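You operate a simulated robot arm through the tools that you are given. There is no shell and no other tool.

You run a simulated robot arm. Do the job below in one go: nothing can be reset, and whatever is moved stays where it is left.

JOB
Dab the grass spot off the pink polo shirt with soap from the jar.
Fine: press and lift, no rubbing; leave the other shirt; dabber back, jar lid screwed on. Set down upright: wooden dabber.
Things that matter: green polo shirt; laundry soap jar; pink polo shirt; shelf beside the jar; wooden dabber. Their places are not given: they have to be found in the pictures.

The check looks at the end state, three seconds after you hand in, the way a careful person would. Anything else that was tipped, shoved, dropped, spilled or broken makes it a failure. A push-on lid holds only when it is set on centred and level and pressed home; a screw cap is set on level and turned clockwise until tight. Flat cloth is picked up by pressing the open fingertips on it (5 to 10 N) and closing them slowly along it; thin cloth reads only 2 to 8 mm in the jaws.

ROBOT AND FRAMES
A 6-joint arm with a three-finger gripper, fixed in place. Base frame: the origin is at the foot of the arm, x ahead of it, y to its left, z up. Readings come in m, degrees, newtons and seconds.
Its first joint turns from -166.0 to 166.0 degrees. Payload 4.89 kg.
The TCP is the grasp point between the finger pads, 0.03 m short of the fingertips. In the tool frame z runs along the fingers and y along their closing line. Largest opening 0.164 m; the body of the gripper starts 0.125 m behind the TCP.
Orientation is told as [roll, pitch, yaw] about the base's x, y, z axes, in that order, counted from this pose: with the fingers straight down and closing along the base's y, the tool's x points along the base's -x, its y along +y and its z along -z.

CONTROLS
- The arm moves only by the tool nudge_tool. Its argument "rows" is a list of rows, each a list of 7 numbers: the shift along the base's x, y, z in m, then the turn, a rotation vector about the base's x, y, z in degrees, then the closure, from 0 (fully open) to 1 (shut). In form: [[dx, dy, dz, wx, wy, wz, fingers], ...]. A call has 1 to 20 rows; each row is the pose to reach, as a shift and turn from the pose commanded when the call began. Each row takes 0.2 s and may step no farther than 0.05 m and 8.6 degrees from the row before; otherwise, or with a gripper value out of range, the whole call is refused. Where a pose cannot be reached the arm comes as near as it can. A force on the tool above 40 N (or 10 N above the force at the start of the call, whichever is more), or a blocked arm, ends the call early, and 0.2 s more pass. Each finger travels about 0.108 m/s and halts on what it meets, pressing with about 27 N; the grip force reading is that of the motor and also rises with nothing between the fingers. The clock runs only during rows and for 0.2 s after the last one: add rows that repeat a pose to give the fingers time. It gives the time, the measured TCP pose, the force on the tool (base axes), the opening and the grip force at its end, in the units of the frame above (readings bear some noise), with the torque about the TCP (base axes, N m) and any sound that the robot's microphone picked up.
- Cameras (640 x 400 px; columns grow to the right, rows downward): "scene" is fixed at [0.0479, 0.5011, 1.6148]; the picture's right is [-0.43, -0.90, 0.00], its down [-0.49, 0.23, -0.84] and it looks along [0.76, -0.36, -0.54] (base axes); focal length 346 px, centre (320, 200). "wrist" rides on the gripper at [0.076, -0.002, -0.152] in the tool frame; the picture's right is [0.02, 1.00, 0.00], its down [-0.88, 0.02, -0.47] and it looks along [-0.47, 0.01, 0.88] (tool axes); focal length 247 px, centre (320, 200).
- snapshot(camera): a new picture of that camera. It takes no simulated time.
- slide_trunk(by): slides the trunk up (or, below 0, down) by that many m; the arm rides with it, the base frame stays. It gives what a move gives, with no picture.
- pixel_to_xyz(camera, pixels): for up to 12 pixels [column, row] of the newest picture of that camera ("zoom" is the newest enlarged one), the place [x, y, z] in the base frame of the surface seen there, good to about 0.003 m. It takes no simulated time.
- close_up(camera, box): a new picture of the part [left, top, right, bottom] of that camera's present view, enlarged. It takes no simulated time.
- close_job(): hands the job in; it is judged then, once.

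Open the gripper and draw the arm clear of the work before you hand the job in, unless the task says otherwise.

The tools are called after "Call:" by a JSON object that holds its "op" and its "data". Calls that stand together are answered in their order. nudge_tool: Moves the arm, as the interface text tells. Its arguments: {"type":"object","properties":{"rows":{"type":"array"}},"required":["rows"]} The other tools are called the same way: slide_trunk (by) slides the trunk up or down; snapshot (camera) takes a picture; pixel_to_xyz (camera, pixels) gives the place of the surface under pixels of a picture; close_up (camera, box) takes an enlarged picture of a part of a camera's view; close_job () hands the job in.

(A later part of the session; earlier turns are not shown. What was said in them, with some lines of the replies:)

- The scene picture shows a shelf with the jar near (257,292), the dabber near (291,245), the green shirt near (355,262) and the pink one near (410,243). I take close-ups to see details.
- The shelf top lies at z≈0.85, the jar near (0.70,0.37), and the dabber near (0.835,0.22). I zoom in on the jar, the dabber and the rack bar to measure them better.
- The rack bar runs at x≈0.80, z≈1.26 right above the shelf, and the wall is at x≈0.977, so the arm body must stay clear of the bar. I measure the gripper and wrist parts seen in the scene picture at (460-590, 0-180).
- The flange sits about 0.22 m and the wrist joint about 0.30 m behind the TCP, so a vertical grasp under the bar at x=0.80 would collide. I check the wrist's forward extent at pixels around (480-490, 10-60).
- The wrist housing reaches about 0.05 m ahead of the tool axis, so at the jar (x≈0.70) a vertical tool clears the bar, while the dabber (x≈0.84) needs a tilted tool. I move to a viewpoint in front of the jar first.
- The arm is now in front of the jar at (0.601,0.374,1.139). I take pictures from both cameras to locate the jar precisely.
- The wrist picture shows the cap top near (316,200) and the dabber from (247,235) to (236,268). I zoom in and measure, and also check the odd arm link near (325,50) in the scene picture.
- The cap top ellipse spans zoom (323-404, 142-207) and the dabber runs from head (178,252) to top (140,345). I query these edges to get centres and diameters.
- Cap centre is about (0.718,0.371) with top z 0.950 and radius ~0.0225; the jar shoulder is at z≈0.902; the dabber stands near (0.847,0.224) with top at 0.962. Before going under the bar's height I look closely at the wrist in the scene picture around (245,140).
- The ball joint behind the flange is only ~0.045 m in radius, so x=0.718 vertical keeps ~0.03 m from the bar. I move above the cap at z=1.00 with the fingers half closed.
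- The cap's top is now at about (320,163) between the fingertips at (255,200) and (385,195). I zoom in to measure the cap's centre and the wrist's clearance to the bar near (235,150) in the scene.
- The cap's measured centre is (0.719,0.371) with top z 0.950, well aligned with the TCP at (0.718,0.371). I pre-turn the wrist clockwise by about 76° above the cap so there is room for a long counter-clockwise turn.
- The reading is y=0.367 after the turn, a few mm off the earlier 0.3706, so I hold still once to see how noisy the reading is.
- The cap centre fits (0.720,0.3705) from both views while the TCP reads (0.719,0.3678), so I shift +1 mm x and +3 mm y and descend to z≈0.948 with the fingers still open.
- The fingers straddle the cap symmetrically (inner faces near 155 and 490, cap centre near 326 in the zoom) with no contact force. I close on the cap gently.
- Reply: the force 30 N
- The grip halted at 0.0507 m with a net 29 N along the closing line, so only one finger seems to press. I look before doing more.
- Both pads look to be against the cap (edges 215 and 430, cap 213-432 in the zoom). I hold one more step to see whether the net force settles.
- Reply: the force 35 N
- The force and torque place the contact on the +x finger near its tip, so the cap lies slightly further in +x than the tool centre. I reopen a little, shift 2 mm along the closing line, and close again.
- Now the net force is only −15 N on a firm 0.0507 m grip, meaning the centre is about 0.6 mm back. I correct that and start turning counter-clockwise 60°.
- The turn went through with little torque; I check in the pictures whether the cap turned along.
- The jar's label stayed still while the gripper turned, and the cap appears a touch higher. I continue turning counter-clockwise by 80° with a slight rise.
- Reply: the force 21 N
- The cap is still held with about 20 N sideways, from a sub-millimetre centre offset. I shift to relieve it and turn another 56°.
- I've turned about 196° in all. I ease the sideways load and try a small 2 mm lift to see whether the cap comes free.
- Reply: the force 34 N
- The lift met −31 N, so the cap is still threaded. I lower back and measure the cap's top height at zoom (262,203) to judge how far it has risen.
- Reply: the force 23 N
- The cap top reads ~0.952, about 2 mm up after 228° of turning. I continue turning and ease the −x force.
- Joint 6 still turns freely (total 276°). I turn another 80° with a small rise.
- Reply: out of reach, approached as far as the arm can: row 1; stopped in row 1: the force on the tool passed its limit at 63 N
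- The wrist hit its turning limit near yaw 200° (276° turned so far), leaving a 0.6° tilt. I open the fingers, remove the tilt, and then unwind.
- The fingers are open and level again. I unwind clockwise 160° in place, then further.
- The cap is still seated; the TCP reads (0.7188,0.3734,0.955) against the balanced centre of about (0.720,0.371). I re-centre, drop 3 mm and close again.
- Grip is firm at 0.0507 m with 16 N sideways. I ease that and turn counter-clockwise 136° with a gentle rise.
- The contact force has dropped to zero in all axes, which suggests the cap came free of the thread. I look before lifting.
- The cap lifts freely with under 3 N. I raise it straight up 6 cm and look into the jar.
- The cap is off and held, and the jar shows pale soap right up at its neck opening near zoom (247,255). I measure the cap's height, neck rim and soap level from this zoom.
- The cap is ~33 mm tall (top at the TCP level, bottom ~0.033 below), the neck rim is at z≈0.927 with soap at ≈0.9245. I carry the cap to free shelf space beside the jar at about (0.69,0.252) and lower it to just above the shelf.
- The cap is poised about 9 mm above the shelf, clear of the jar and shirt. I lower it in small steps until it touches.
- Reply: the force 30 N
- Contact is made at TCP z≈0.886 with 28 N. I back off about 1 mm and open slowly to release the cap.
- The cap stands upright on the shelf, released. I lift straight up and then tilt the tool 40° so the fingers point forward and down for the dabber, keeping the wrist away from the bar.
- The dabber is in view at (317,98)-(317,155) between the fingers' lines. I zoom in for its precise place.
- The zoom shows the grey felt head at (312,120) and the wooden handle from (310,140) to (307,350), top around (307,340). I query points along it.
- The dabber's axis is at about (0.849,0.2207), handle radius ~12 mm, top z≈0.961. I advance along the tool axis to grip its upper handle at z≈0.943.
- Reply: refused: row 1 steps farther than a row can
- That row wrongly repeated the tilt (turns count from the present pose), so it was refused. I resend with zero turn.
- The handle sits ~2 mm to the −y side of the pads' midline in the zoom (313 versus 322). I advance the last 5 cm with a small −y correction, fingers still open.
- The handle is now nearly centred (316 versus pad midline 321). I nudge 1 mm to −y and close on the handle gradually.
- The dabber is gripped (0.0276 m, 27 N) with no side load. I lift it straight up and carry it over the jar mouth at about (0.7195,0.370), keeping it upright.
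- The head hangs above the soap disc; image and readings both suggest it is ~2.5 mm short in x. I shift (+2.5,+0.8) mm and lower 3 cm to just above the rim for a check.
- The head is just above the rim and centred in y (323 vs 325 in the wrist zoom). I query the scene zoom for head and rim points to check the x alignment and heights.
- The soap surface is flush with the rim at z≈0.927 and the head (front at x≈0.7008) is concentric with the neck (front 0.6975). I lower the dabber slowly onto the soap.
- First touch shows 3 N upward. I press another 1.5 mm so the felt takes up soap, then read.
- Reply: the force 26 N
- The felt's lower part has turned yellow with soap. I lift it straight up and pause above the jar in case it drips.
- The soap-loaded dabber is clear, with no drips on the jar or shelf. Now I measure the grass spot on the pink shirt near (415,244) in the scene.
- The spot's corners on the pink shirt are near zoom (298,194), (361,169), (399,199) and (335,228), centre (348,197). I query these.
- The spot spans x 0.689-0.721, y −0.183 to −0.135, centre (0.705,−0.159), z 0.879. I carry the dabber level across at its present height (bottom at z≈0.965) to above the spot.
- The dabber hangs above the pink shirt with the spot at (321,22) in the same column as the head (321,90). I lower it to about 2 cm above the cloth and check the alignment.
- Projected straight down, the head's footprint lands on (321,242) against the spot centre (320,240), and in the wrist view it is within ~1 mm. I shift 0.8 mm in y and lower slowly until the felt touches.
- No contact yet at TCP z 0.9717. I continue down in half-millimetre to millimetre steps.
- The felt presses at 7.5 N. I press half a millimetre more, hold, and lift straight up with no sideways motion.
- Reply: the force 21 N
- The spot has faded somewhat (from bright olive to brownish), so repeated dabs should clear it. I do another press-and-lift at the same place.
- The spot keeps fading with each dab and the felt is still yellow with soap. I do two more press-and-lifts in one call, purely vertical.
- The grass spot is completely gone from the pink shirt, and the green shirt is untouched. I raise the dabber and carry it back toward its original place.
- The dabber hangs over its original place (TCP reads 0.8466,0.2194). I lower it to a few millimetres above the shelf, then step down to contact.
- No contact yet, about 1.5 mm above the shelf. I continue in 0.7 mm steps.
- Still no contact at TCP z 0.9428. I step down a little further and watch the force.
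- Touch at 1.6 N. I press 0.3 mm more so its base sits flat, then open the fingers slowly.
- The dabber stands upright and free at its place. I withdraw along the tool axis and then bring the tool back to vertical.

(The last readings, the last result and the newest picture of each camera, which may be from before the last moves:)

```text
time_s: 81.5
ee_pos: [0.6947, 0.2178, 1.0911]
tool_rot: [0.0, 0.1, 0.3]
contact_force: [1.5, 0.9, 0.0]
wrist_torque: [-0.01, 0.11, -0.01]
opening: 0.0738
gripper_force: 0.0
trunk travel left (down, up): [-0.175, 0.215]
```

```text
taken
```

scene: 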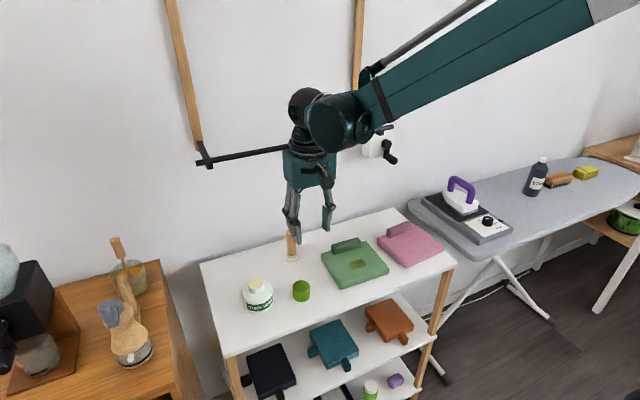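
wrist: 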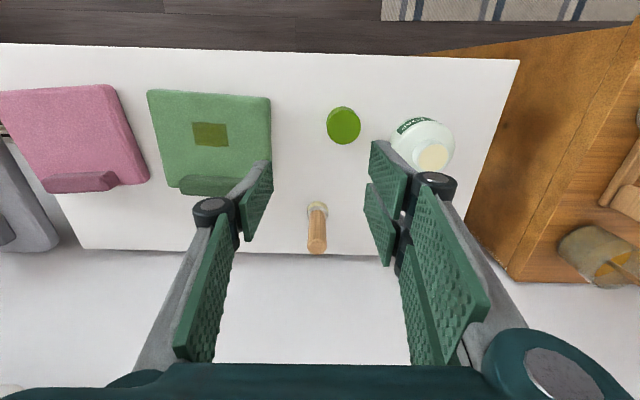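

All items stand properly: dabber upright at (317,230), cap at (344,125), jar open. I zoom on the cap to measure its centre before picking it up.

Call:
{"op": "close_up", "data": {"camera": "wrist", "box": [300, 90, 400, 160]}}

```text
5.71 times, centred on (350, 125) of wrist
```

zoom: 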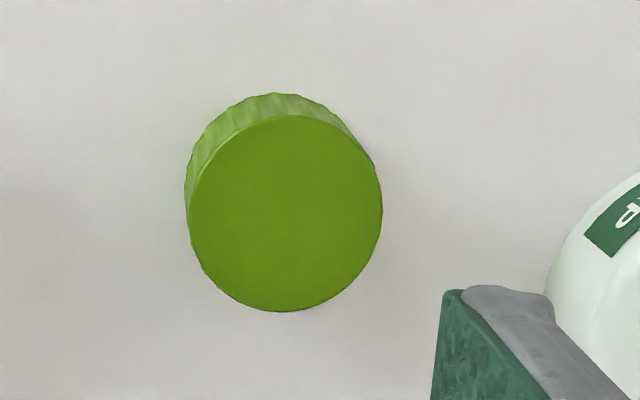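

The cap's top disc spans zoom x 190-381 and y 115-311. I query its edges and centre.

Call:
{"op": "pixel_to_xyz", "data": {"camera": "zoom", "pixels": [[286, 213], [286, 119], [286, 307], [194, 213], [377, 213], [286, 160], [286, 260]]}}

Call:
{"op": "nudge_tool", "data": {"rows": [[0, 0.004, -0.005, 0, 0, 8.5, 0.5], [0, 0.008, -0.01, 0, 0, 17, 0.5], [0, 0.012, -0.015, 0, 0, 25.5, 0.5], [0, 0.016, -0.02, 0, 0, 34, 0.5], [0, 0.02, -0.025, 0, 0, 42.5, 0.5], [0, 0.024, -0.03, 0, 0, 51, 0.5], [0, 0.028, -0.035, 0, 0, 59.5, 0.5], [0, 0.032, -0.04, 0, 0, 68, 0.5], [0, 0.034, -0.045, 0, 0, 76.5, 0.5], [0, 0.034, -0.05, 0, 0, 85, 0.5], [0, 0.034, -0.055, 0, 0, 93.5, 0.5], [0, 0.034, -0.06, 0, 0, 102, 0.5], [0, 0.034, -0.065, 0, 0, 110.5, 0.5], [0, 0.034, -0.07, 0, 0, 119, 0.5], [0, 0.034, -0.075, 0, 0, 127.5, 0.5], [0, 0.034, -0.08, 0, 0, 136, 0.5], [0, 0.034, -0.085, 0, 0, 144.5, 0.5], [0, 0.034, -0.09, 0, 0, 153, 0.5], [0, 0.034, -0.095, 0, 0, 161.5, 0.5], [0, 0.034, -0.1, 0, 0, 170, 0.5]]}}

```text
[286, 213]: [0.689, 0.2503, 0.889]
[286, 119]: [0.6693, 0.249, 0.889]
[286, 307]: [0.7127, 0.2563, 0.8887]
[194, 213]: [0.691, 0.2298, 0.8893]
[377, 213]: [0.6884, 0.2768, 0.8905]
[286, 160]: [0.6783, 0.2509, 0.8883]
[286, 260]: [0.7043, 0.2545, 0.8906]
```

```text
time_s: 85.7
ee_pos: [0.6932, 0.2525, 0.9927]
tool_rot: [0.0, 0.1, 170.5]
contact_force: [-0.7, 0.2, -0.1]
wrist_torque: [0.01, 0.0, 0.0]
opening: 0.0819
gripper_force: 0.1
trunk travel left (down, up): [-0.175, 0.215]
```

The cap centre is (0.691,0.253) with top z≈0.889; the gripper is above it at yaw 170°. I finish to 179° and descend around the cap.

Call:
{"op": "nudge_tool", "data": {"rows": [[-0.0015, 0, 0, 0, 0, 8.5, 0.5], [-0.0015, 0, -0.035, 0, 0, 8.5, 0.5], [-0.0015, 0, -0.07, 0, 0, 8.5, 0.5], [-0.0015, 0, -0.095, 0, 0, 8.5, 0.5], [-0.0015, 0, -0.1065, 0, 0, 8.5, 0.5], [-0.0015, 0, -0.1065, 0, 0, 8.5, 0.5]]}}

Call:
{"op": "close_up", "data": {"camera": "wrist", "box": [220, 80, 420, 205]}}

Call:
{"op": "close_up", "data": {"camera": "scene", "box": [220, 210, 380, 310]}}

```text
time_s: 87.1
ee_pos: [0.6916, 0.2547, 0.8849]
tool_rot: [0.0, 0.0, 178.9]
contact_force: [0.0, -0.6, 0.0]
wrist_torque: [0.0, 0.01, -0.01]
opening: 0.0822
gripper_force: 0.0
trunk travel left (down, up): [-0.175, 0.215]
```

```text
3.20 times, centred on (320, 142) of wrist
```

zoom: 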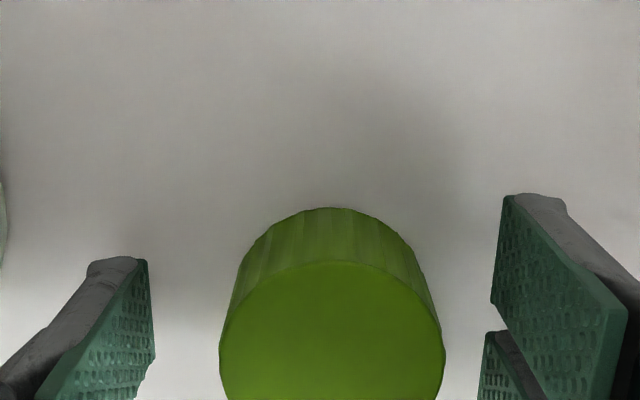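

```text
4.00 times, centred on (300, 260) of scene
```

zoom: 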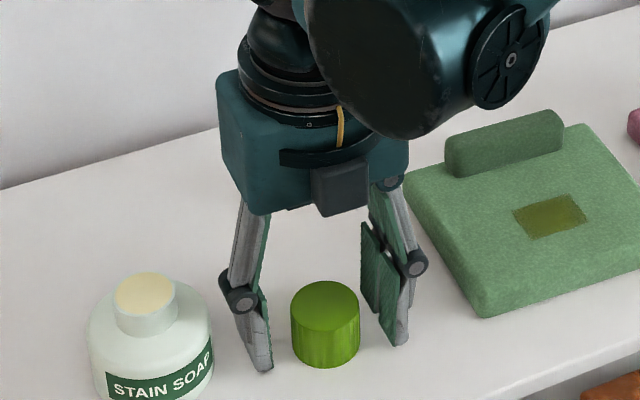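

The cap is about 2 mm to the −y side of the pads' midline (332 vs 322 in the zoom). I shift −2 mm in y and close on the cap.

Call:
{"op": "nudge_tool", "data": {"rows": [[0, -0.002, 0, 0, 0, 0, 0.5], [0, -0.002, 0, 0, 0, 0, 0.6], [0, -0.002, 0, 0, 0, 0, 0.66], [0, -0.002, 0, 0, 0, 0, 0.7], [0, -0.002, 0, 0, 0, 0, 0.8], [0, -0.002, 0, 0, 0, 0, 0.9], [0, -0.002, 0, 0, 0, 0, 0.9], [0, -0.002, 0, 0, 0, 0, 0.9]]}}

```text
time_s: 88.9
ee_pos: [0.6909, 0.2526, 0.8862]
tool_rot: [0.0, 0.0, 178.7]
contact_force: [0.0, 0.7, 0.0]
wrist_torque: [0.01, -0.02, 0.02]
opening: 0.0506
gripper_force: 27.2
trunk travel left (down, up): [-0.175, 0.215]
```

The cap is held squarely (0.0506 m, no side load). I lift it, carry it over the jar neck at about (0.720,0.3695), and stop just above for a check.

Call:
{"op": "nudge_tool", "data": {"rows": [[0, 0, 0.02, 0, 0, 0, 0.9], [0, 0, 0.06, 0, 0, 0, 0.9], [0, 0, 0.1, 0, 0, 0, 0.9], [0, 0, 0.126, 0, 0, 0, 0.9], [0.01, 0.039, 0.126, 0, 0, 0, 0.9], [0.02, 0.078, 0.126, 0, 0, 0, 0.9], [0.029, 0.117, 0.126, 0, 0, 0, 0.9], [0.029, 0.117, 0.1, 0, 0, 0, 0.9], [0.029, 0.117, 0.08, 0, 0, 0, 0.9], [0.029, 0.117, 0.08, 0, 0, 0, 0.9]]}}

Call:
{"op": "close_up", "data": {"camera": "scene", "box": [220, 240, 300, 320]}}

Call:
{"op": "close_up", "data": {"camera": "wrist", "box": [220, 80, 420, 205]}}

```text
time_s: 91.1
ee_pos: [0.7192, 0.3682, 0.9649]
tool_rot: [-0.1, 0.0, 178.8]
contact_force: [-0.5, 0.5, 0.0]
wrist_torque: [0.0, 0.0, -0.02]
opening: 0.05
gripper_force: 26.6
trunk travel left (down, up): [-0.175, 0.215]
```

```text
5.00 times, centred on (260, 280) of scene
```

zoom: 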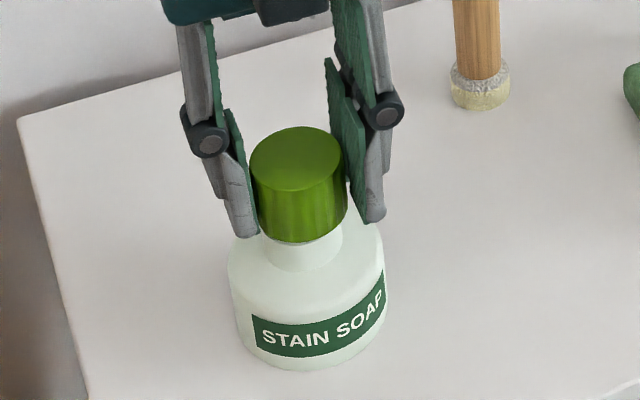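

```text
3.20 times, centred on (320, 142) of wrist
```

zoom: 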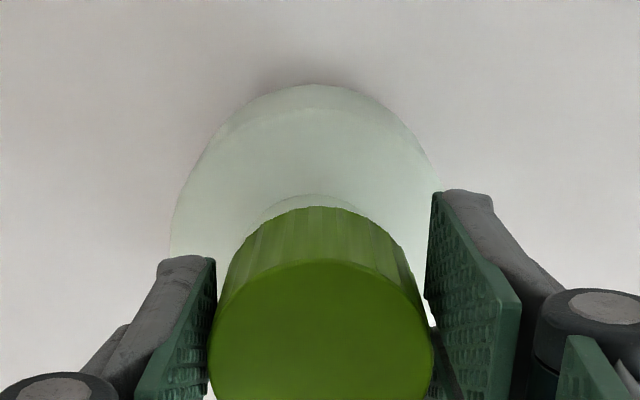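

The cap is ~2 mm above the rim; the jar's arc apex (≈312) suggests the neck is ~1.5-2 mm to +y. I shift (+0.8,+1.5) mm and lower in small steps to the thread start.

Call:
{"op": "nudge_tool", "data": {"rows": [[0.0008, 0.0015, 0, 0, 0, 0, 0.9], [0.0008, 0.0015, -0.003, 0, 0, 0, 0.9], [0.0008, 0.0015, -0.006, 0, 0, 0, 0.9], [0.0008, 0.0015, -0.008, 0, 0, 0, 0.9], [0.0008, 0.0015, -0.009, 0, 0, 0, 0.9], [0.0008, 0.0015, -0.01, 0, 0, 0, 0.9]]}}

```text
time_s: 92.5
ee_pos: [0.7205, 0.3694, 0.9567]
tool_rot: [0.1, -0.1, 178.9]
contact_force: [-8.6, -0.7, 2.1]
wrist_torque: [-0.05, 0.3, 0.0]
opening: 0.0499
gripper_force: 26.9
trunk travel left (down, up): [-0.175, 0.215]
```

The cap skirt has begun to slide around the neck with a slight −9 N x side load. I ease −0.4 mm in x and keep lowering.

Call:
{"op": "nudge_tool", "data": {"rows": [[-0.0004, 0, -0.0005, 0, 0, 0, 0.9], [-0.0004, 0, -0.0015, 0, 0, 0, 0.9], [-0.0004, 0, -0.0025, 0, 0, 0, 0.9], [-0.0004, 0, -0.0033, 0, 0, 0, 0.9]]}}

```text
time_s: 93.5
ee_pos: [0.7196, 0.3687, 0.951]
tool_rot: [0.0, 0.0, 178.8]
contact_force: [-1.9, 3.2, 0.4]
wrist_torque: [0.09, 0.05, -0.03]
opening: 0.0497
gripper_force: 26.7
trunk travel left (down, up): [-0.175, 0.215]
```

TCP z is 0.951 with nearly no vertical load. I lower a bit more until the cap rests on the thread.

Call:
{"op": "nudge_tool", "data": {"rows": [[0, 0, -0.0005, 0, 0, 0, 0.9], [0, 0, -0.001, 0, 0, 0, 0.9], [0, 0, -0.0014, 0, 0, 0, 0.9]]}}

Call:
{"op": "close_up", "data": {"camera": "scene", "box": [220, 240, 300, 320]}}

```text
time_s: 94.3
ee_pos: [0.7196, 0.3689, 0.9506]
tool_rot: [0.0, 0.0, 178.8]
contact_force: [0.0, 0.9, -0.4]
wrist_torque: [-0.04, 0.01, 0.01]
opening: 0.0499
gripper_force: 27.0
trunk travel left (down, up): [-0.175, 0.215]
```

```text
5.00 times, centred on (260, 280) of scene
```

zoom: 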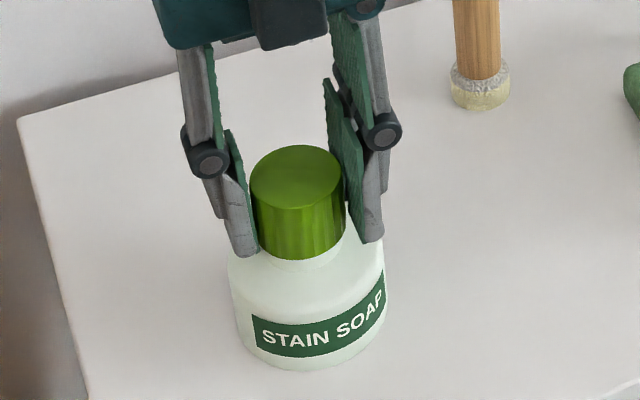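

Still no vertical load at z≈0.9506. I step down further, 0.5 mm at a time.

Call:
{"op": "nudge_tool", "data": {"rows": [[0, 0, -0.0006, 0, 0, 0, 0.9], [0, 0, -0.0012, 0, 0, 0, 0.9]]}}

```text
time_s: 94.9
ee_pos: [0.7203, 0.3692, 0.9496]
tool_rot: [-0.1, 0.0, 178.9]
contact_force: [-0.4, 1.1, 1.4]
wrist_torque: [0.03, 0.03, 0.0]
opening: 0.0498
gripper_force: 27.0
trunk travel left (down, up): [-0.175, 0.215]
```

A light 1.4 N touch. I start turning clockwise 80° while lowering gently.

Call:
{"op": "nudge_tool", "data": {"rows": [[0, 0, -0.0003, 0, 0, 0, 0.9], [0, 0, -0.0004, 0, 0, -8, 0.9], [0, 0, -0.0005, 0, 0, -16, 0.9], [0, 0, -0.0006, 0, 0, -24, 0.9], [0, 0, -0.0007, 0, 0, -32, 0.9], [0, 0, -0.0008, 0, 0, -40, 0.9], [0, 0, -0.0009, 0, 0, -48, 0.9], [0, 0, -0.001, 0, 0, -56, 0.9], [0, 0, -0.0011, 0, 0, -64, 0.9], [0, 0, -0.0012, 0, 0, -72, 0.9], [0, 0, -0.0013, 0, 0, -80, 0.9]]}}

```text
time_s: 97.3
ee_pos: [0.7199, 0.3706, 0.9482]
tool_rot: [-0.2, 0.0, 98.8]
contact_force: [-8.1, 9.5, -0.7]
wrist_torque: [0.21, 0.24, 0.07]
opening: 0.0499
gripper_force: 26.7
trunk travel left (down, up): [-0.175, 0.215]
```

Little torque, some lateral load (−8,+9.5). I ease toward that direction and turn another 80° clockwise.

Call:
{"op": "nudge_tool", "data": {"rows": [[-0.0003, 0.0003, -0.0001, 0, 0, -8, 0.9], [-0.0003, 0.0003, -0.0002, 0, 0, -16, 0.9], [-0.0003, 0.0003, -0.0003, 0, 0, -24, 0.9], [-0.0003, 0.0003, -0.0004, 0, 0, -32, 0.9], [-0.0003, 0.0003, -0.0005, 0, 0, -40, 0.9], [-0.0003, 0.0003, -0.0006, 0, 0, -48, 0.9], [-0.0003, 0.0003, -0.0007, 0, 0, -56, 0.9], [-0.0003, 0.0003, -0.0008, 0, 0, -64, 0.9], [-0.0003, 0.0003, -0.0009, 0, 0, -72, 0.9], [-0.0003, 0.0003, -0.001, 0, 0, -80, 0.9]]}}

Call:
{"op": "close_up", "data": {"camera": "scene", "box": [220, 240, 300, 320]}}

```text
time_s: 99.5
ee_pos: [0.7205, 0.371, 0.9458]
tool_rot: [0.0, 0.0, 18.7]
contact_force: [-6.5, 6.8, -4.5]
wrist_torque: [0.08, 0.23, -0.01]
opening: 0.0489
gripper_force: 27.3
trunk travel left (down, up): [-0.175, 0.215]
```

```text
5.00 times, centred on (260, 280) of scene
```

zoom: 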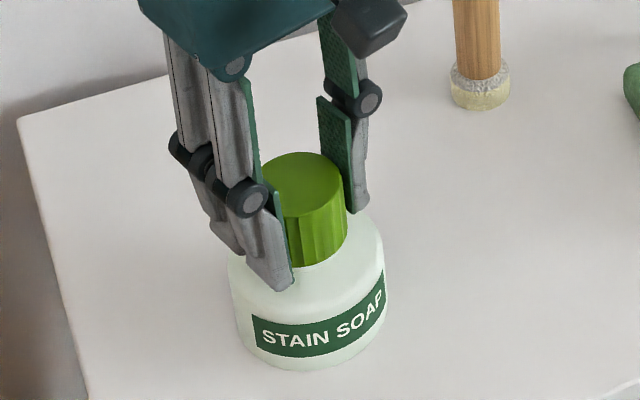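

A −4.5 N pull down means the thread is engaged and drawing the cap down. I continue clockwise another 80°, lowering a little faster.

Call:
{"op": "nudge_tool", "data": {"rows": [[-0.0003, 0.0003, -0.0003, 0, 0, -8, 0.9], [-0.0003, 0.0003, -0.0004, 0, 0, -16, 0.9], [-0.0003, 0.0003, -0.0005, 0, 0, -24, 0.9], [-0.0003, 0.0003, -0.0006, 0, 0, -32, 0.9], [-0.0003, 0.0003, -0.0007, 0, 0, -40, 0.9], [-0.0003, 0.0003, -0.0008, 0, 0, -48, 0.9], [-0.0003, 0.0003, -0.0009, 0, 0, -56, 0.9], [-0.0003, 0.0003, -0.001, 0, 0, -64, 0.9], [-0.0003, 0.0003, -0.0011, 0, 0, -72, 0.9], [-0.0003, 0.0003, -0.0012, 0, 0, -80, 0.9]]}}

```text
time_s: 101.7
ee_pos: [0.72, 0.3692, 0.9446]
tool_rot: [-0.1, -0.1, -61.3]
contact_force: [5.2, -0.7, -2.9]
wrist_torque: [-0.05, -0.15, 0.0]
opening: 0.0486
gripper_force: 27.5
trunk travel left (down, up): [-0.175, 0.215]
```

Turned 240° clockwise so far and drawn down to z≈0.9446. I now open, unwind counter-clockwise 160° in place, and regrasp for the rest.

Call:
{"op": "nudge_tool", "data": {"rows": [[0, 0, 0, 0, 0, 0, 0.68], [0, 0, 0.0005, 0, 0, 0, 0.6], [0, 0, 0.001, 0, 0, 0, 0.5], [0, 0, 0.002, 0, 0, 8, 0.45], [0, 0, 0.002, 0, 0, 16, 0.45], [0, 0, 0.002, 0, 0, 24, 0.45], [0, 0, 0.002, 0, 0, 32, 0.45], [0, 0, 0.002, 0, 0, 40, 0.45], [0, 0, 0.002, 0, 0, 48, 0.45], [0, 0, 0.002, 0, 0, 56, 0.45], [0, 0, 0.002, 0, 0, 64, 0.45], [0, 0, 0.002, 0, 0, 72, 0.45], [0, 0, 0.002, 0, 0, 80, 0.45], [0, 0, 0.002, 0, 0, 88, 0.45], [0, 0, 0.002, 0, 0, 96, 0.45], [0, 0, 0.002, 0, 0, 104, 0.45], [0, 0, 0.002, 0, 0, 112, 0.45], [0, 0, 0.002, 0, 0, 120, 0.45], [0, 0, 0.002, 0, 0, 128, 0.45]]}}

Call:
{"op": "nudge_tool", "data": {"rows": [[0, 0, 0, 0, 0, 8, 0.45], [0, 0, 0, 0, 0, 16, 0.45], [0, 0, 0, 0, 0, 24, 0.45], [0, 0, 0, 0, 0, 32, 0.45], [0, 0, 0, 0, 0, 40, 0.45], [0, 0, 0, 0, 0, 48, 0.45], [0, 0, 0, 0, 0, 56, 0.45], [0, 0, 0, 0, 0, 64, 0.45], [0, 0, 0, 0, 0, 72, 0.45], [0, 0, 0, 0, 0, 80, 0.45], [0, 0, 0, 0, 0, 80, 0.45]]}}

Call:
{"op": "close_up", "data": {"camera": "scene", "box": [220, 240, 300, 320]}}

Call:
{"op": "close_up", "data": {"camera": "wrist", "box": [220, 80, 420, 205]}}

```text
time_s: 105.7
ee_pos: [0.72, 0.3702, 0.9473]
tool_rot: [0.0, 0.0, 67.1]
contact_force: [1.6, -0.3, -0.2]
wrist_torque: [-0.04, 0.01, 0.0]
opening: 0.0902
gripper_force: 0.0
trunk travel left (down, up): [-0.175, 0.215]
```

```text
time_s: 108.1
ee_pos: [0.7219, 0.3716, 0.9472]
tool_rot: [0.1, 0.1, 146.9]
contact_force: [0.2, 0.5, 0.7]
wrist_torque: [-0.04, 0.02, 0.0]
opening: 0.0902
gripper_force: 0.1
trunk travel left (down, up): [-0.175, 0.215]
```

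```text
5.00 times, centred on (260, 280) of scene
```

zoom: 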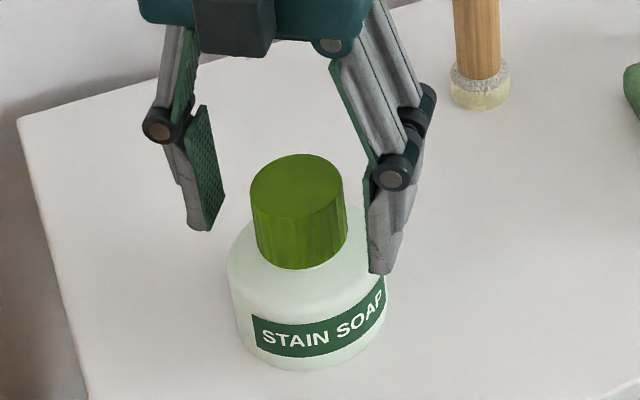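

```text
3.20 times, centred on (320, 142) of wrist
```

zoom: 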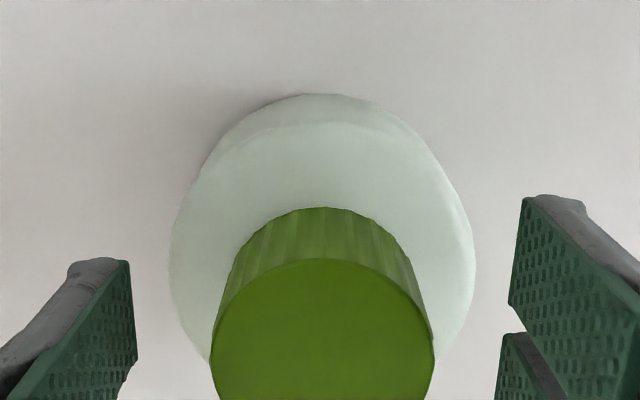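

The cap sits level, about 1.5 mm above its original tight height. I re-centre slightly and close on it again.

Call:
{"op": "nudge_tool", "data": {"rows": [[-0.001, -0.001, 0, 0, 0, 0, 0.5], [-0.001, -0.001, 0, 0, 0, 0, 0.6], [-0.001, -0.001, 0, 0, 0, 0, 0.66], [-0.001, -0.001, 0, 0, 0, 0, 0.7], [-0.001, -0.001, 0, 0, 0, 0, 0.8], [-0.001, -0.001, 0, 0, 0, 0, 0.9], [-0.001, -0.001, 0, 0, 0, 0, 0.9]]}}

```text
time_s: 109.7
ee_pos: [0.7201, 0.3702, 0.9479]
tool_rot: [-0.1, 0.0, 146.9]
contact_force: [18.0, 21.9, 3.9]
wrist_torque: [0.74, -0.59, 0.01]
opening: 0.0509
gripper_force: 26.7
trunk travel left (down, up): [-0.175, 0.215]
```

A 28 N side load says I overshot; I move 1.1 mm back along it and turn clockwise 80°.

Call:
{"op": "nudge_tool", "data": {"rows": [[0.0007, 0.0009, 0, 0, 0, 0, 0.9], [0.0007, 0.0009, -0.0001, 0, 0, -8, 0.9], [0.0007, 0.0009, -0.0002, 0, 0, -16, 0.9], [0.0007, 0.0009, -0.0003, 0, 0, -24, 0.9], [0.0007, 0.0009, -0.0004, 0, 0, -32, 0.9], [0.0007, 0.0009, -0.0005, 0, 0, -40, 0.9], [0.0007, 0.0009, -0.0006, 0, 0, -48, 0.9], [0.0007, 0.0009, -0.0007, 0, 0, -56, 0.9], [0.0007, 0.0009, -0.0008, 0, 0, -64, 0.9], [0.0007, 0.0009, -0.0009, 0, 0, -72, 0.9], [0.0007, 0.0009, -0.001, 0, 0, -80, 0.9]]}}

```text
time_s: 112.1
ee_pos: [0.7208, 0.3699, 0.9458]
tool_rot: [0.0, -0.1, 66.7]
contact_force: [20.0, 7.4, 1.8]
wrist_torque: [0.24, -0.57, -0.03]
opening: 0.0508
gripper_force: 27.2
trunk travel left (down, up): [-0.175, 0.215]
```

320° so far with no tightening torque yet. I ease the side load and turn clockwise another 48°.

Call:
{"op": "nudge_tool", "data": {"rows": [[0.0007, 0.0002, -0.0001, 0, 0, -8, 0.9], [0.0007, 0.0002, -0.0002, 0, 0, -16, 0.9], [0.0007, 0.0002, -0.0003, 0, 0, -24, 0.9], [0.0007, 0.0002, -0.0004, 0, 0, -32, 0.9], [0.0007, 0.0002, -0.0005, 0, 0, -40, 0.9], [0.0007, 0.0002, -0.0005, 0, 0, -48, 0.9]]}}

```text
time_s: 113.5
ee_pos: [0.7197, 0.37, 0.9466]
tool_rot: [0.0, 0.1, 18.7]
contact_force: [-24.4, -15.4, -6.2]
wrist_torque: [-0.47, 0.78, 1.15]
opening: 0.0505
gripper_force: 26.9
trunk travel left (down, up): [-0.175, 0.215]
```

A torque of +1.15 N m now resists the clockwise turn, so the cap is tightening. I ease the side load and give a final small 8° turn to confirm.

Call:
{"op": "nudge_tool", "data": {"rows": [[-0.0008, -0.0005, -0.0002, 0, 0, 0, 0.9], [-0.0008, -0.0005, -0.0002, 0, 0, -4, 0.9], [-0.0008, -0.0005, -0.0002, 0, 0, -8, 0.9], [-0.0008, -0.0005, -0.0002, 0, 0, -8, 0.9]]}}

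```text
time_s: 114.2
ee_pos: [0.7169, 0.369, 0.9471]
tool_rot: [0.0, 0.2, 13.9]
contact_force: [-15.9, -2.3, 1.9]
wrist_torque: [-0.01, 0.51, 0.54]
opening: 0.0498
gripper_force: 27.2
trunk travel left (down, up): [-0.175, 0.215]
stopped in row 3: the force on the tool passed its limit at 43 N (the readings are from after the stop); the commanded pose is now the measured one
```

The force limit stopped the turn at 43 N, so the cap is tight against its seat. I check the jar and cap before releasing.

Call:
{"op": "close_up", "data": {"camera": "scene", "box": [220, 240, 300, 320]}}

Call:
{"op": "close_up", "data": {"camera": "wrist", "box": [220, 80, 420, 205]}}

```text
5.00 times, centred on (260, 280) of scene
```

zoom: 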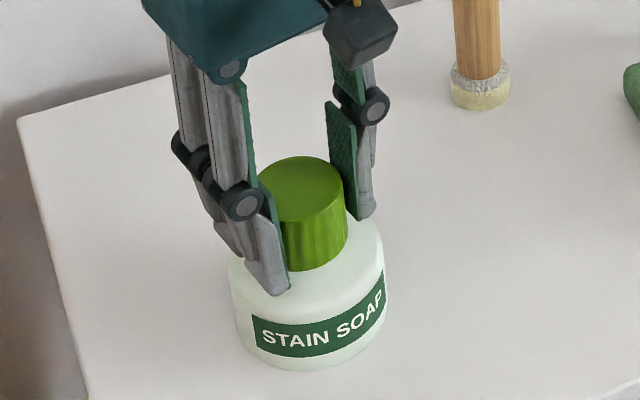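

```text
3.20 times, centred on (320, 142) of wrist
```

zoom: 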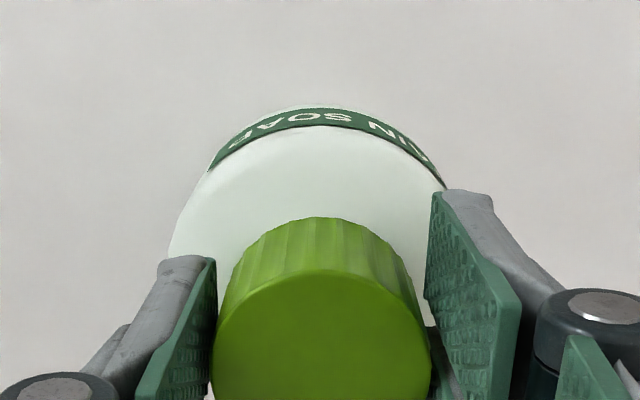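

The jar's label has not moved and the cap top is back at its original height. I release, re-centre at about (0.7198,0.370), and regrip for one clean tightening check.

Call:
{"op": "nudge_tool", "data": {"rows": [[0, 0, 0, 0, 0, 0, 0.68], [0, 0, 0, 0, 0, 0, 0.6], [0.0029, 0.001, 0, 0.04, -0.15, 0, 0.58], [0.0029, 0.001, 0, 0.04, -0.15, 20, 0.58]]}}

```text
refused: row 4 steps farther than a row can; nothing moved
```

The last row turned too far in one step. I resend with smaller turn steps.

Call:
{"op": "nudge_tool", "data": {"rows": [[0, 0, 0, 0, 0, 0, 0.68], [0, 0, 0, 0, 0, 0, 0.6], [0.0029, 0.001, 0, 0.04, -0.15, 0, 0.55], [0.0029, 0.001, 0, 0.04, -0.15, 8, 0.55], [0.0029, 0.001, 0, 0.04, -0.15, 16, 0.55], [0.0029, 0.001, 0, 0.04, -0.15, 24, 0.55], [0.0029, 0.001, 0, 0.04, -0.15, 24, 0.6], [0.0029, 0.001, 0, 0.04, -0.15, 24, 0.66], [0.0029, 0.001, 0, 0.04, -0.15, 24, 0.7], [0.0029, 0.001, 0, 0.04, -0.15, 24, 0.9], [0.0029, 0.001, 0, 0.04, -0.15, 24, 0.9]]}}

```text
time_s: 116.6
ee_pos: [0.7208, 0.3702, 0.9443]
tool_rot: [-0.1, -0.1, 37.9]
contact_force: [-5.6, 7.6, -0.1]
wrist_torque: [0.25, 0.16, 0.13]
opening: 0.0505
gripper_force: 27.0
trunk travel left (down, up): [-0.175, 0.215]
```

The regrip is well centred (about 9 N side load). I turn clockwise in 3° steps and watch the torque.

Call:
{"op": "nudge_tool", "data": {"rows": [[-0.0002, 0.0003, 0, 0, 0, -3, 0.9], [-0.0002, 0.0003, 0, 0, 0, -6, 0.9], [-0.0002, 0.0003, 0, 0, 0, -9, 0.9]]}}

```text
time_s: 117.4
ee_pos: [0.7207, 0.369, 0.946]
tool_rot: [-0.1, 0.0, 28.9]
contact_force: [-14.6, -5.3, -3.5]
wrist_torque: [-0.19, 0.42, 0.96]
opening: 0.0506
gripper_force: 27.1
trunk travel left (down, up): [-0.175, 0.215]
```

The torque rose to ~1 N m within 9°, so the cap is firmly tight. I open the fingers, lift straight up and move clear.

Call:
{"op": "nudge_tool", "data": {"rows": [[0, 0, 0, 0, 0, 0, 0.7], [0, 0, 0, 0, 0, 0, 0.62], [0, 0, 0, 0, 0, 0, 0.5], [0, 0, 0, 0, 0, 0, 0.45], [0, 0, 0.02, 0, 0, 0, 0.45], [0, 0, 0.05, 0, 0, 0, 0.45], [0, 0, 0.09, 0, 0, 0, 0.45], [-0.02, 0, 0.13, 0, 0, 0, 0.45], [-0.05, -0.02, 0.16, 0, 0, 0, 0.3], [-0.08, -0.04, 0.18, 0, 0, 0, 0.2], [-0.11, -0.06, 0.2, 0, 0, 0, 0.0], [-0.14, -0.08, 0.22, 0, 0, 0, 0.0], [-0.17, -0.1, 0.24, 0, 0, 0, 0.0], [-0.17, -0.1, 0.24, 0, 0, 0, 0.0]]}}

Call:
{"op": "snapshot", "data": {"camera": "scene"}}

Call:
{"op": "close_up", "data": {"camera": "scene", "box": [200, 200, 460, 340]}}

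Call:
{"op": "snapshot", "data": {"camera": "wrist"}}

```text
time_s: 120.4
ee_pos: [0.5501, 0.2705, 1.187]
tool_rot: [-0.1, -0.1, 28.9]
contact_force: [-0.8, -0.9, 0.9]
wrist_torque: [0.09, -0.13, -0.03]
opening: 0.1641
gripper_force: 0.1
trunk travel left (down, up): [-0.175, 0.215]
```

```text
taken
```

scene: 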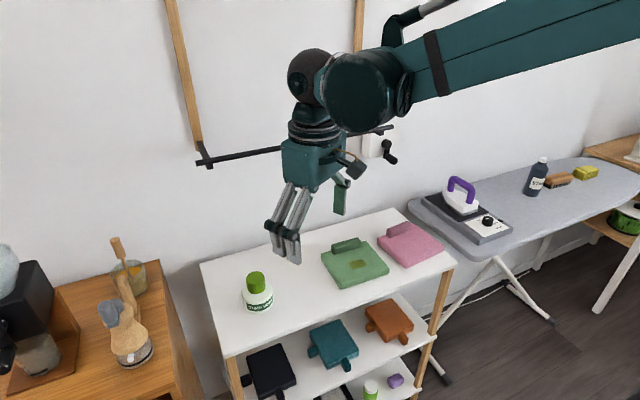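

```text
2.46 times, centred on (330, 270) of scene
```

zoom: 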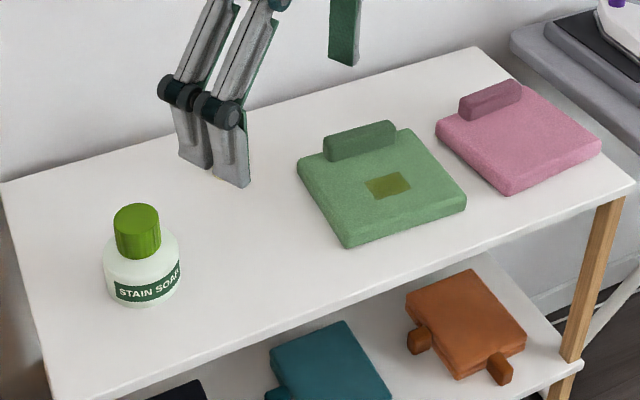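

```text
taken
```

wrist: 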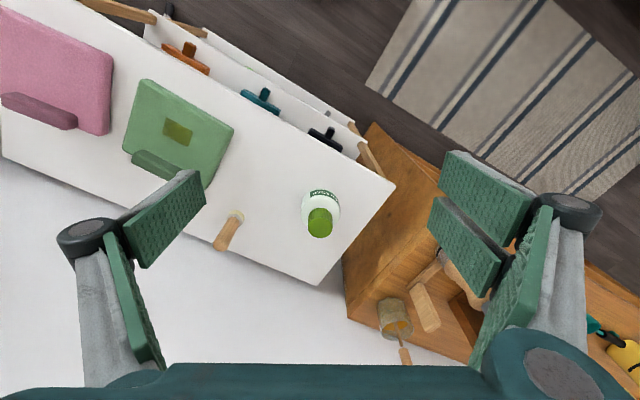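

The jar is closed, the spot is gone, and everything stands in place; the gripper hides the dabber in the scene view. I draw the arm back to near its starting place and take a last look.

Call:
{"op": "nudge_tool", "data": {"rows": [[0, -0.03, 0.01, 0, 0, -5, 0], [0, -0.07, 0.02, 0, 0, -10, 0], [0, -0.11, 0.03, 0, 0, -15, 0], [0, -0.15, 0.04, 0, 0, -20, 0], [0, -0.19, 0.05, 0, 0, -25, 0], [0, -0.23, 0.06, 0, 0, -29, 0], [0, -0.27, 0.07, 0, 0, -29, 0], [-0.005, -0.31, 0.07, 0, 0, -29, 0], [-0.01, -0.35, 0.07, 0, 0, -29, 0], [-0.01, -0.37, 0.07, 0, 0, -29, 0], [-0.01, -0.37, 0.07, 0, 0, -29, 0]]}}

Call:
{"op": "snapshot", "data": {"camera": "scene"}}

Call:
{"op": "close_up", "data": {"camera": "scene", "box": [190, 190, 470, 365]}}

Call:
{"op": "close_up", "data": {"camera": "scene", "box": [230, 220, 310, 320]}}

```text
time_s: 122.8
ee_pos: [0.5411, -0.1012, 1.2576]
tool_rot: [-0.1, -0.1, -0.1]
contact_force: [0.1, -1.8, -0.7]
wrist_torque: [0.05, 0.01, 0.01]
opening: 0.1641
gripper_force: 0.1
trunk travel left (down, up): [-0.175, 0.215]
```

```text
taken
```

scene: 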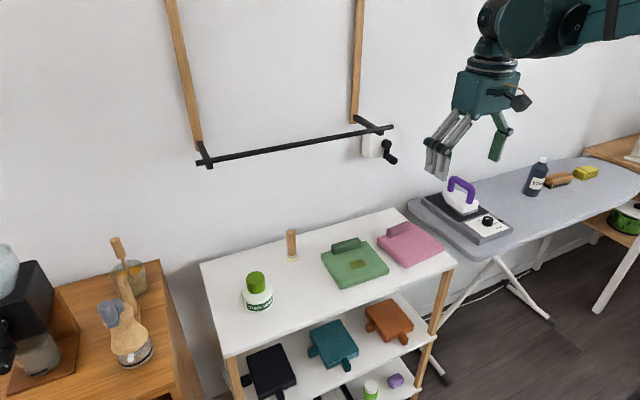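

```text
2.29 times, centred on (330, 278) of scene
```

zoom: 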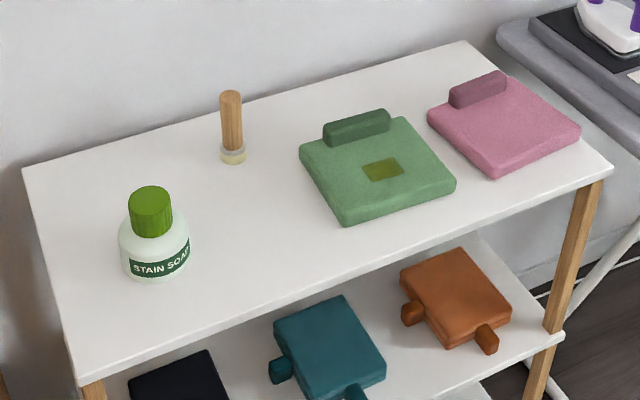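

```text
4.00 times, centred on (270, 270) of scene
```

zoom: 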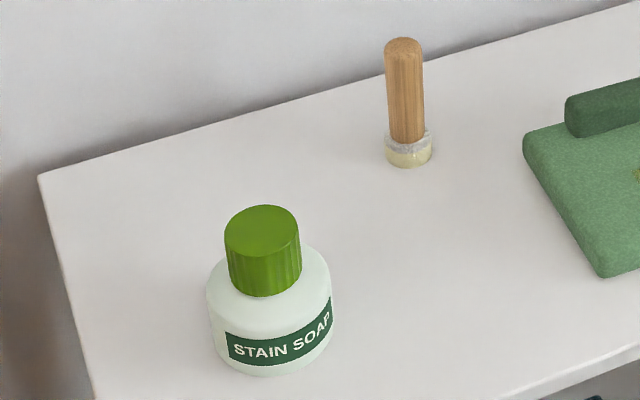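

The last pictures match the starting arrangement: the cap is seated on the jar at (257,283), the dabber stands upright at (291,245), and the pink shirt at (410,243) is clean. The green shirt is untouched. The gripper is open and clear, so I hand the job in.

Call:
{"op": "close_job", "data": {}}

```text
The job is handed in.
```

I dabbed the grass spot off the pink polo shirt; the last pictures show no trace of it. The job is handed in, but I have not seen the result of the check.

- **Spot:** I loaded the dabber with soap once, then did four straight press-and-lift dabs with no rubbing. During the first press the force reading showed up to about 9 N sideways, but the dabber was only moved up and down.
- **Dabber:** It is back at its original place, standing upright, with a little soap still on the felt.
- **Jar:** The lid is screwed on level and tight. The jar did not move, and the cap sits at its original height.
- **Everything else:** The green shirt was not touched, and nothing else was tipped, moved or spilled. The gripper is open and the arm is back near its starting position.
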